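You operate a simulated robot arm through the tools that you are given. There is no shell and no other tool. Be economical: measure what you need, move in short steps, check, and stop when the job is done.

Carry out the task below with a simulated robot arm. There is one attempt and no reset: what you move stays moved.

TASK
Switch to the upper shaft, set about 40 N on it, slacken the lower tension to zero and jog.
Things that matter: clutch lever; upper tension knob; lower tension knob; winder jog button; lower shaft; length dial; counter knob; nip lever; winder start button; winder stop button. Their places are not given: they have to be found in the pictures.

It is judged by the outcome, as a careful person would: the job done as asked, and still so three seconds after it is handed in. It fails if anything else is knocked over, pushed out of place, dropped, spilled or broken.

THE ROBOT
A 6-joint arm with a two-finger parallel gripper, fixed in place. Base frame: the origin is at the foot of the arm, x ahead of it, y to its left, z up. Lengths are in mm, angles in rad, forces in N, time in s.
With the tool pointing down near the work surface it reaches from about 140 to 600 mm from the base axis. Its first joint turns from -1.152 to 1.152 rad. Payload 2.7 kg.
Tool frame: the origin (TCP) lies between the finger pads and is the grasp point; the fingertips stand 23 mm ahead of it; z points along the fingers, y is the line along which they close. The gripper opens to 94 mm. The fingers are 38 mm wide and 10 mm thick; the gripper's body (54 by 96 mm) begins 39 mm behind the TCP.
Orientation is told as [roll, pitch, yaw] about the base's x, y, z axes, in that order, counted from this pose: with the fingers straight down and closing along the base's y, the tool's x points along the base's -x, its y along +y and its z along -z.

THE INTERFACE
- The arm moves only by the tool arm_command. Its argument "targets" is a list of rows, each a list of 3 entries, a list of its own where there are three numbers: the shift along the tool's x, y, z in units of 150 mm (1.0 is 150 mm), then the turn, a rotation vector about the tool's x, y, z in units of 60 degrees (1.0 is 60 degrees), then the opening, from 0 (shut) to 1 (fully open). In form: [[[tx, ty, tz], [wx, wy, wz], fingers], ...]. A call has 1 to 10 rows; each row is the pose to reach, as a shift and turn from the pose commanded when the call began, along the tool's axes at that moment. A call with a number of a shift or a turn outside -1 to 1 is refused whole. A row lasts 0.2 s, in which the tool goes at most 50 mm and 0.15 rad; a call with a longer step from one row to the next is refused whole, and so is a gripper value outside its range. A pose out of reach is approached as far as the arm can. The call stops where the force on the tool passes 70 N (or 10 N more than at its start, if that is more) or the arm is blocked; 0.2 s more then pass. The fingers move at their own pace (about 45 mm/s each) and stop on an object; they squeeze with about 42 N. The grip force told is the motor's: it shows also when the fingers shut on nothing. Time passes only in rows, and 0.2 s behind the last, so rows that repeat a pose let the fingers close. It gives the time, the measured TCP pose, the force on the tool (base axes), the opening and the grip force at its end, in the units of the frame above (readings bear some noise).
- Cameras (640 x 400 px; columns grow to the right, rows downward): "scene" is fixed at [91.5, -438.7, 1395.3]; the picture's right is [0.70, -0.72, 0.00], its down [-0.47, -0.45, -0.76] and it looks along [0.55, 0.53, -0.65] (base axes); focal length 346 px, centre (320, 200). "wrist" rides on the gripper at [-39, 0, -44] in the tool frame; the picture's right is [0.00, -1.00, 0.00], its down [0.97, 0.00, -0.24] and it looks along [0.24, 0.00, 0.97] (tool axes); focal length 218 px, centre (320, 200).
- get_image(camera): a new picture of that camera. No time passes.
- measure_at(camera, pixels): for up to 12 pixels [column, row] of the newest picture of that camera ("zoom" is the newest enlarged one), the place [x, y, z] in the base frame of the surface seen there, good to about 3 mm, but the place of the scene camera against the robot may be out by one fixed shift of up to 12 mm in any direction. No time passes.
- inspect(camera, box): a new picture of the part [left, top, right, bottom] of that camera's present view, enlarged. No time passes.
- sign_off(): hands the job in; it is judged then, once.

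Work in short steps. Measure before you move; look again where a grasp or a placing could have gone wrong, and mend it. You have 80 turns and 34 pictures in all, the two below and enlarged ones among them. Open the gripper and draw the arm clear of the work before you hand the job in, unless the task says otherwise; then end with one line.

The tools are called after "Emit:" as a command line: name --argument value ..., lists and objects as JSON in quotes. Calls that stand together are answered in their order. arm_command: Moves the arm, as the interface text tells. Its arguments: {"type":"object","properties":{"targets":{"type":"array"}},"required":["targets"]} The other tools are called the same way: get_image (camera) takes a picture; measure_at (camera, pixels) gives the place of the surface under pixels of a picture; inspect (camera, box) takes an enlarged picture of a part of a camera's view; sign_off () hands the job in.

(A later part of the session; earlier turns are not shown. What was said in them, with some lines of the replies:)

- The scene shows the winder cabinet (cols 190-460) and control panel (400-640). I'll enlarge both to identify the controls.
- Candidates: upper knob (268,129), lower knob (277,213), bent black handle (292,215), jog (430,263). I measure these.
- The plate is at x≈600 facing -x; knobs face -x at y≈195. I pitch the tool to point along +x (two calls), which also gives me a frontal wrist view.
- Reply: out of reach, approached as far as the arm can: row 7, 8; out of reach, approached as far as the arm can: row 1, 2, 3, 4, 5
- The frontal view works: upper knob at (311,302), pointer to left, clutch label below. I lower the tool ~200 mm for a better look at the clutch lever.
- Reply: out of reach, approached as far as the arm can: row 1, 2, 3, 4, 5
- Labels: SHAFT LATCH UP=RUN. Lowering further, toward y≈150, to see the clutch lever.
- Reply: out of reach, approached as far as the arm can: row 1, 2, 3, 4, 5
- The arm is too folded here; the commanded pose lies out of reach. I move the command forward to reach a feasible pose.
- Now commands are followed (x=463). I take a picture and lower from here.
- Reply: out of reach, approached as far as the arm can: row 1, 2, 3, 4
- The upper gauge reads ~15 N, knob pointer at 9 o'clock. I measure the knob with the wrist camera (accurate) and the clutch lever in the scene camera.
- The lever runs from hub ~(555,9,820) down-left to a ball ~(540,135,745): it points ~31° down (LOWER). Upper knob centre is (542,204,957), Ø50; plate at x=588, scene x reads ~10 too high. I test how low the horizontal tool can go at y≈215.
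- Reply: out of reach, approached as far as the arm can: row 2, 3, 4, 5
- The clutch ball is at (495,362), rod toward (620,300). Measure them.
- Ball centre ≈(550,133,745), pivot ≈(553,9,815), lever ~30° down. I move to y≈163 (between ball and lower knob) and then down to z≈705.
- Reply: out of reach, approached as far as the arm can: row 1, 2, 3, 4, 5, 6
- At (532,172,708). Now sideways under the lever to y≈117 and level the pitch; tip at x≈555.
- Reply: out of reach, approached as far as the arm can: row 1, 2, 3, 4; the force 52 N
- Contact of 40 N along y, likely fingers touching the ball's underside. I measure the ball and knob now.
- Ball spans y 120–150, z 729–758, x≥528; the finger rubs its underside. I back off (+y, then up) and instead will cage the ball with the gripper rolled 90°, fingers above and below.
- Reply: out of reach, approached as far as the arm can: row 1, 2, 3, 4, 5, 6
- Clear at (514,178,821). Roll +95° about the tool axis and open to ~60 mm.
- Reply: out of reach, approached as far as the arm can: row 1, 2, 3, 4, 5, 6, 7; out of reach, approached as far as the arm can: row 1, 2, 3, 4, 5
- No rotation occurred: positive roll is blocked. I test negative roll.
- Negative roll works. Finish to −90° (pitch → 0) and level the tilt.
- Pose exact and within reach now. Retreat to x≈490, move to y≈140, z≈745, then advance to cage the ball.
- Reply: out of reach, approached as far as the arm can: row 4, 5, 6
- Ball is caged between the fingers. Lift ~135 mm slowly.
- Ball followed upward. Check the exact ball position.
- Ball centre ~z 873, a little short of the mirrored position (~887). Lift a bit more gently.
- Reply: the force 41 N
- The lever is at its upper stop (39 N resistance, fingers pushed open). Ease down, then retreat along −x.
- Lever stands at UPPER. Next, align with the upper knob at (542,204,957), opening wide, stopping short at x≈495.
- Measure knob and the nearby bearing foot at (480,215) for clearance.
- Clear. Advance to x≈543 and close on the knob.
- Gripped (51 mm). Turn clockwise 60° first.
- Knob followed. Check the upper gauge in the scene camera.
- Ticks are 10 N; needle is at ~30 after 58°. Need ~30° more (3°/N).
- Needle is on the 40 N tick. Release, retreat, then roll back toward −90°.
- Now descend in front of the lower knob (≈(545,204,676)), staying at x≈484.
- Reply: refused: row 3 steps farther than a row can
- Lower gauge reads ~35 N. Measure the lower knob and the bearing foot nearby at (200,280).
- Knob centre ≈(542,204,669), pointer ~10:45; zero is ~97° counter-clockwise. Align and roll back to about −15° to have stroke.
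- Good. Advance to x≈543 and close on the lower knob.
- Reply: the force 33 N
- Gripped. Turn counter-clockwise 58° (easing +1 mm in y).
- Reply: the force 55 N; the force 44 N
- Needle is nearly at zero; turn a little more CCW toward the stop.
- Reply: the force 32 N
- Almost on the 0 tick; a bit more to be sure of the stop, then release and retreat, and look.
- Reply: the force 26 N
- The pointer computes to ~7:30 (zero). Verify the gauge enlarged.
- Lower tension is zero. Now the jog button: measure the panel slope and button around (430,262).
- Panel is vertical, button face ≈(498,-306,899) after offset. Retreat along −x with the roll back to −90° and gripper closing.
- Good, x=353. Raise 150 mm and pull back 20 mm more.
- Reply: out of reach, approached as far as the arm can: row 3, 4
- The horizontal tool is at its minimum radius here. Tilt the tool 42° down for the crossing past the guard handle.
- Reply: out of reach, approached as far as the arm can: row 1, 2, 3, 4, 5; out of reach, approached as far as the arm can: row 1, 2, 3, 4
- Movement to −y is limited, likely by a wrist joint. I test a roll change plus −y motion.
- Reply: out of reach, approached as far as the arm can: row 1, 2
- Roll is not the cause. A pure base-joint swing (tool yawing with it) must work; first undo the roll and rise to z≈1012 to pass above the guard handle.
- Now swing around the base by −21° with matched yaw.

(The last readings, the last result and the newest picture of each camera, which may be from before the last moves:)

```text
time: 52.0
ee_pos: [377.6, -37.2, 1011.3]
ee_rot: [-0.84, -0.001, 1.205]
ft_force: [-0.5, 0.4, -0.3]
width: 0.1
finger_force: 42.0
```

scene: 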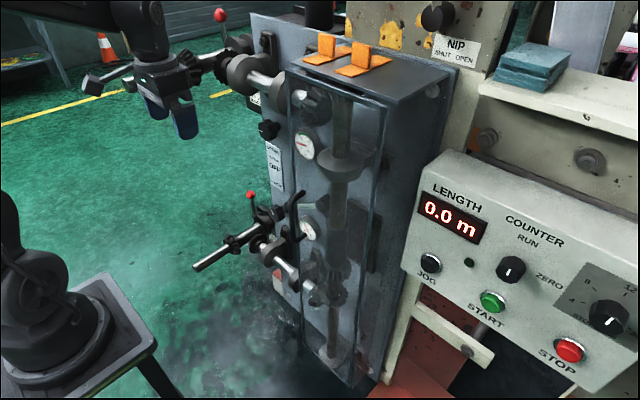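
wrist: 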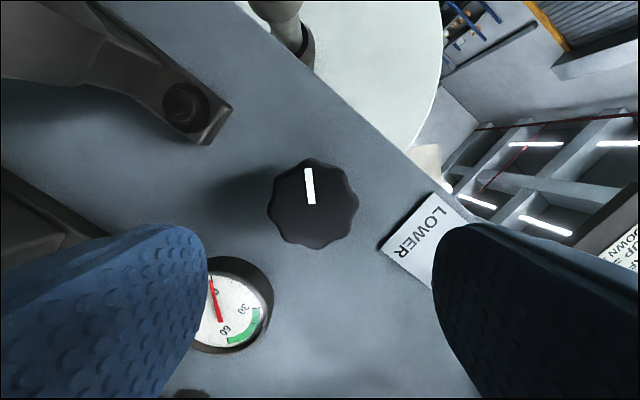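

Works. Repeat the same swing.

Emit:
arm_command --targets '[[[0.303, -0.041, 0.046], [0, 0.0868, 0.078], 0], [[0.609, -0.057, 0.064], [0, 0.1736, 0.1559], 0], [[0.917, -0.049, 0.054], [0, 0.2604, 0.2338], 0]]'

Emit:
arm_command --targets '[[[0.303, -0.041, 0.046], [0, 0.0868, 0.078], 0], [[0.609, -0.057, 0.064], [0, 0.1736, 0.1559], 0]]'

```text
time: 52.8
ee_pos: [337.1, -170.7, 1013.7]
ee_rot: [-0.842, -0.003, 0.84]
ft_force: [-0.4, 0.4, -0.8]
width: 0.0
finger_force: 41.8
```

```text
time: 53.4
ee_pos: [287.2, -249.2, 1011.9]
ee_rot: [-0.838, -0.004, 0.595]
ft_force: [0.2, 0.2, 0.3]
width: 0.0
finger_force: 42.3
```

At (287,-249). Now yaw the tool back to +x (+56° about vertical).

Emit:
arm_command --targets '[[[0, 0, 0], [0, -0.1, -0.09], 0], [[0, 0, 0], [0, -0.2, -0.18], 0], [[0, 0, 0], [0, -0.3, -0.27], 0], [[0, 0, 0], [0, -0.4, -0.36], 0], [[0, 0, 0], [0, -0.5, -0.45], 0], [[0, 0, 0], [0, -0.6, -0.54], 0], [[0, 0, 0], [0, -0.694, -0.623], 0], [[0, 0, 0], [0, -0.694, -0.623], 0]]'

```text
time: 55.2
ee_pos: [289.4, -249.0, 1011.9]
ee_rot: [-0.842, -0.002, 1.573]
ft_force: [0.2, -0.2, 0.5]
width: 0.0
finger_force: 41.5
out of reach, approached as far as the arm can: row 1, 2, 3, 4, 5
```

Yaw restored. Approach to about (390,-306,942), then level.

Emit:
arm_command --targets '[[[0.12, -0.03, 0.26], [0, 0, 0], 0], [[0.25, -0.06, 0.53], [0, 0, 0], 0], [[0.38, -0.098, 0.808], [0, 0, 0], 0], [[0.38, -0.098, 0.808], [0, 0, 0], 0]]'

Emit:
arm_command --targets '[[[0, 0, 0], [0.14, 0, 0], 0], [[0, 0, 0], [0.28, 0, 0], 0], [[0, 0, 0], [0.42, 0, 0], 0], [[0, 0, 0], [0.56, 0, 0], 0], [[0, 0, 0], [0.7, 0, 0], 0], [[0, 0, 0], [0.7, 0, 0], 0]]'

Emit:
get_image --camera "wrist"

```text
time: 56.2
ee_pos: [389.3, -305.7, 940.9]
ee_rot: [-0.842, -0.002, 1.574]
ft_force: [-0.4, 0.1, -1.0]
width: 0.0
finger_force: 42.6
```

```text
time: 57.6
ee_pos: [387.2, -305.0, 942.2]
ee_rot: [-1.576, -0.004, 1.573]
ft_force: [-0.7, -0.3, 0.3]
width: 0.0
finger_force: 42.1
```

```text
3 pictures are left
```

wrist: 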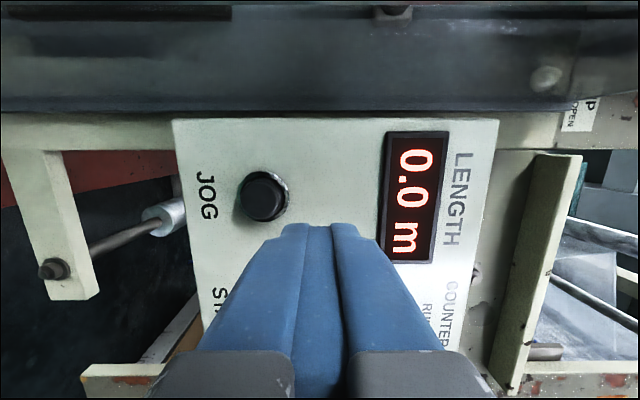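

Jog button is at (263,196). Measure it.

Emit:
measure_at --camera "wrist" --pixels '[[261, 195], [258, 190], [263, 205], [240, 195], [279, 195], [310, 195], [261, 217], [262, 175]]'

```text
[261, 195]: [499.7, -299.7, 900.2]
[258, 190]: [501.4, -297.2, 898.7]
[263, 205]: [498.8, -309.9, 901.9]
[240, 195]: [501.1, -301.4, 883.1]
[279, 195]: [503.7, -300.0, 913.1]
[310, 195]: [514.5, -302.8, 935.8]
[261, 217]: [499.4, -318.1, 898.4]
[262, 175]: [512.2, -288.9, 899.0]
```

Button centre (500,-303,899). Align, approach to 12 mm off, then press slowly and hold.

Emit:
arm_command --targets '[[[-0.013, 0.15, 0], [0, 0, 0], 0], [[-0.013, 0.287, 0], [0, 0, 0], 0], [[-0.013, 0.287, 0.26], [0, 0, 0], 0], [[-0.013, 0.287, 0.5], [0, 0, 0], 0], [[-0.013, 0.287, 0.5], [0, 0, 0], 0]]'

Emit:
arm_command --targets '[[[0, 0, 0.06], [0, 0, 0], 0], [[0, 0, 0.09], [0, 0, 0], 0], [[0, 0, 0.12], [0, 0, 0], 0], [[0, 0, 0.14], [0, 0, 0], 0], [[0, 0, 0.14], [0, 0, 0], 0], [[0, 0, 0.14], [0, 0, 0], 0], [[0, 0, 0.14], [0, 0, 0], 0], [[0, 0, 0.14], [0, 0, 0], 0], [[0, 0, 0.14], [0, 0, 0], 0], [[0, 0, 0.14], [0, 0, 0], 0]]'

Emit:
get_image --camera "scene"

```text
time: 58.8
ee_pos: [461.0, -301.5, 899.7]
ee_rot: [-1.572, -0.004, 1.574]
ft_force: [0.2, 0.8, -0.1]
width: 0.0
finger_force: 41.9
```

```text
time: 61.0
ee_pos: [481.9, -302.3, 899.9]
ee_rot: [-1.576, -0.001, 1.574]
ft_force: [-4.9, -1.9, -0.1]
width: 0.0
finger_force: 42.6
```

```text
2 pictures are left
```

scene: 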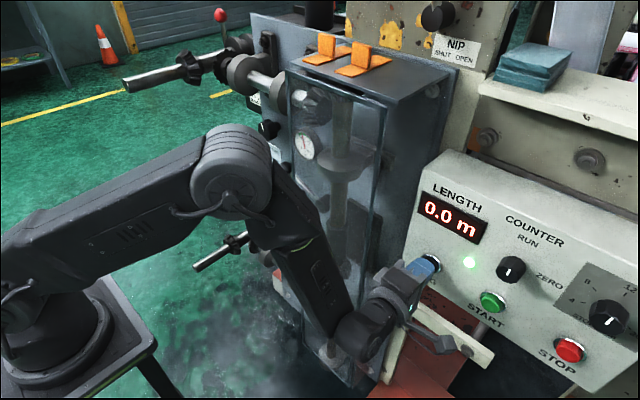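

The green lamp is lit: jogging. Hold one more second, then release straight back.

Emit:
arm_command --targets '[[[0, 0, 0], [0, 0, 0], 0], [[0, 0, 0], [0, 0, 0], 0], [[0, 0, 0], [0, 0, 0], 0], [[0, 0, 0], [0, 0, 0], 0], [[0, 0, 0], [0, 0, 0], 0], [[0, 0, -0.15], [0, 0, 0], 0], [[0, 0, -0.4], [0, 0, 0], 0], [[0, 0, -0.62], [0, 0, 0], 0]]'

Emit:
arm_command --targets '[[[0, -0.1, -0.25], [0, 0, 0], 0.5], [[0, -0.2, -0.5], [0, 0, 0], 0.5], [[0, -0.3, -0.6], [0, 0, 0], 0.5], [[0, -0.3, -0.6], [0, 0, 0], 0.5]]'

Emit:
get_image --camera "scene"

```text
time: 62.8
ee_pos: [388.6, -302.4, 899.3]
ee_rot: [-1.574, -0.004, 1.575]
ft_force: [-0.2, 0.4, -0.4]
width: 0.0
finger_force: 41.7
```

```text
time: 63.8
ee_pos: [298.6, -304.1, 942.8]
ee_rot: [-1.574, 0.0, 1.575]
ft_force: [-0.2, -0.1, 0.0]
width: 46.9
finger_force: 0.0
```

```text
1 pictures are left
```

scene: 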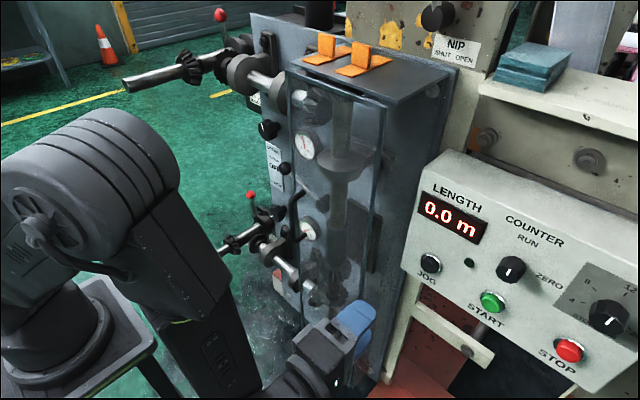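

Lamp off after release, lever up, nothing disturbed. Final check of gauges.

Emit:
inspect --camera "scene" --box '[240, 110, 400, 210]'

```text
4.00 times, centred on (320, 160) of scene
```

zoom: 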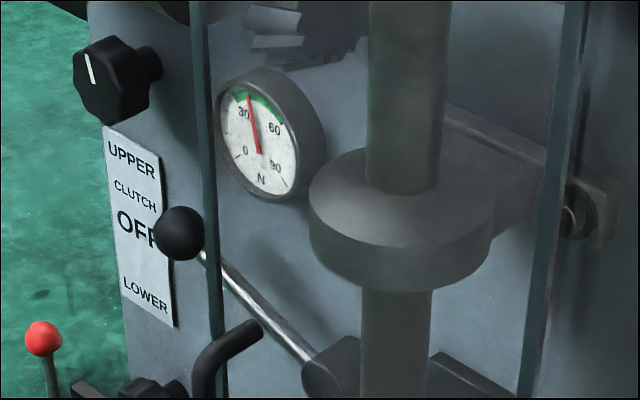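

The upper gauge reads 40 N, the clutch lever is up, the lower tension is at zero, and the jog has been done. The arm is clear with the gripper open, so I hand the job in.

Emit:
sign_off

```text
The job is handed in.
```

The clutch is on the upper shaft with about 40 N set on it, the lower tension is at zero, and I held the jog button about 3 seconds with its lamp lit; nothing else was seen to be disturbed.
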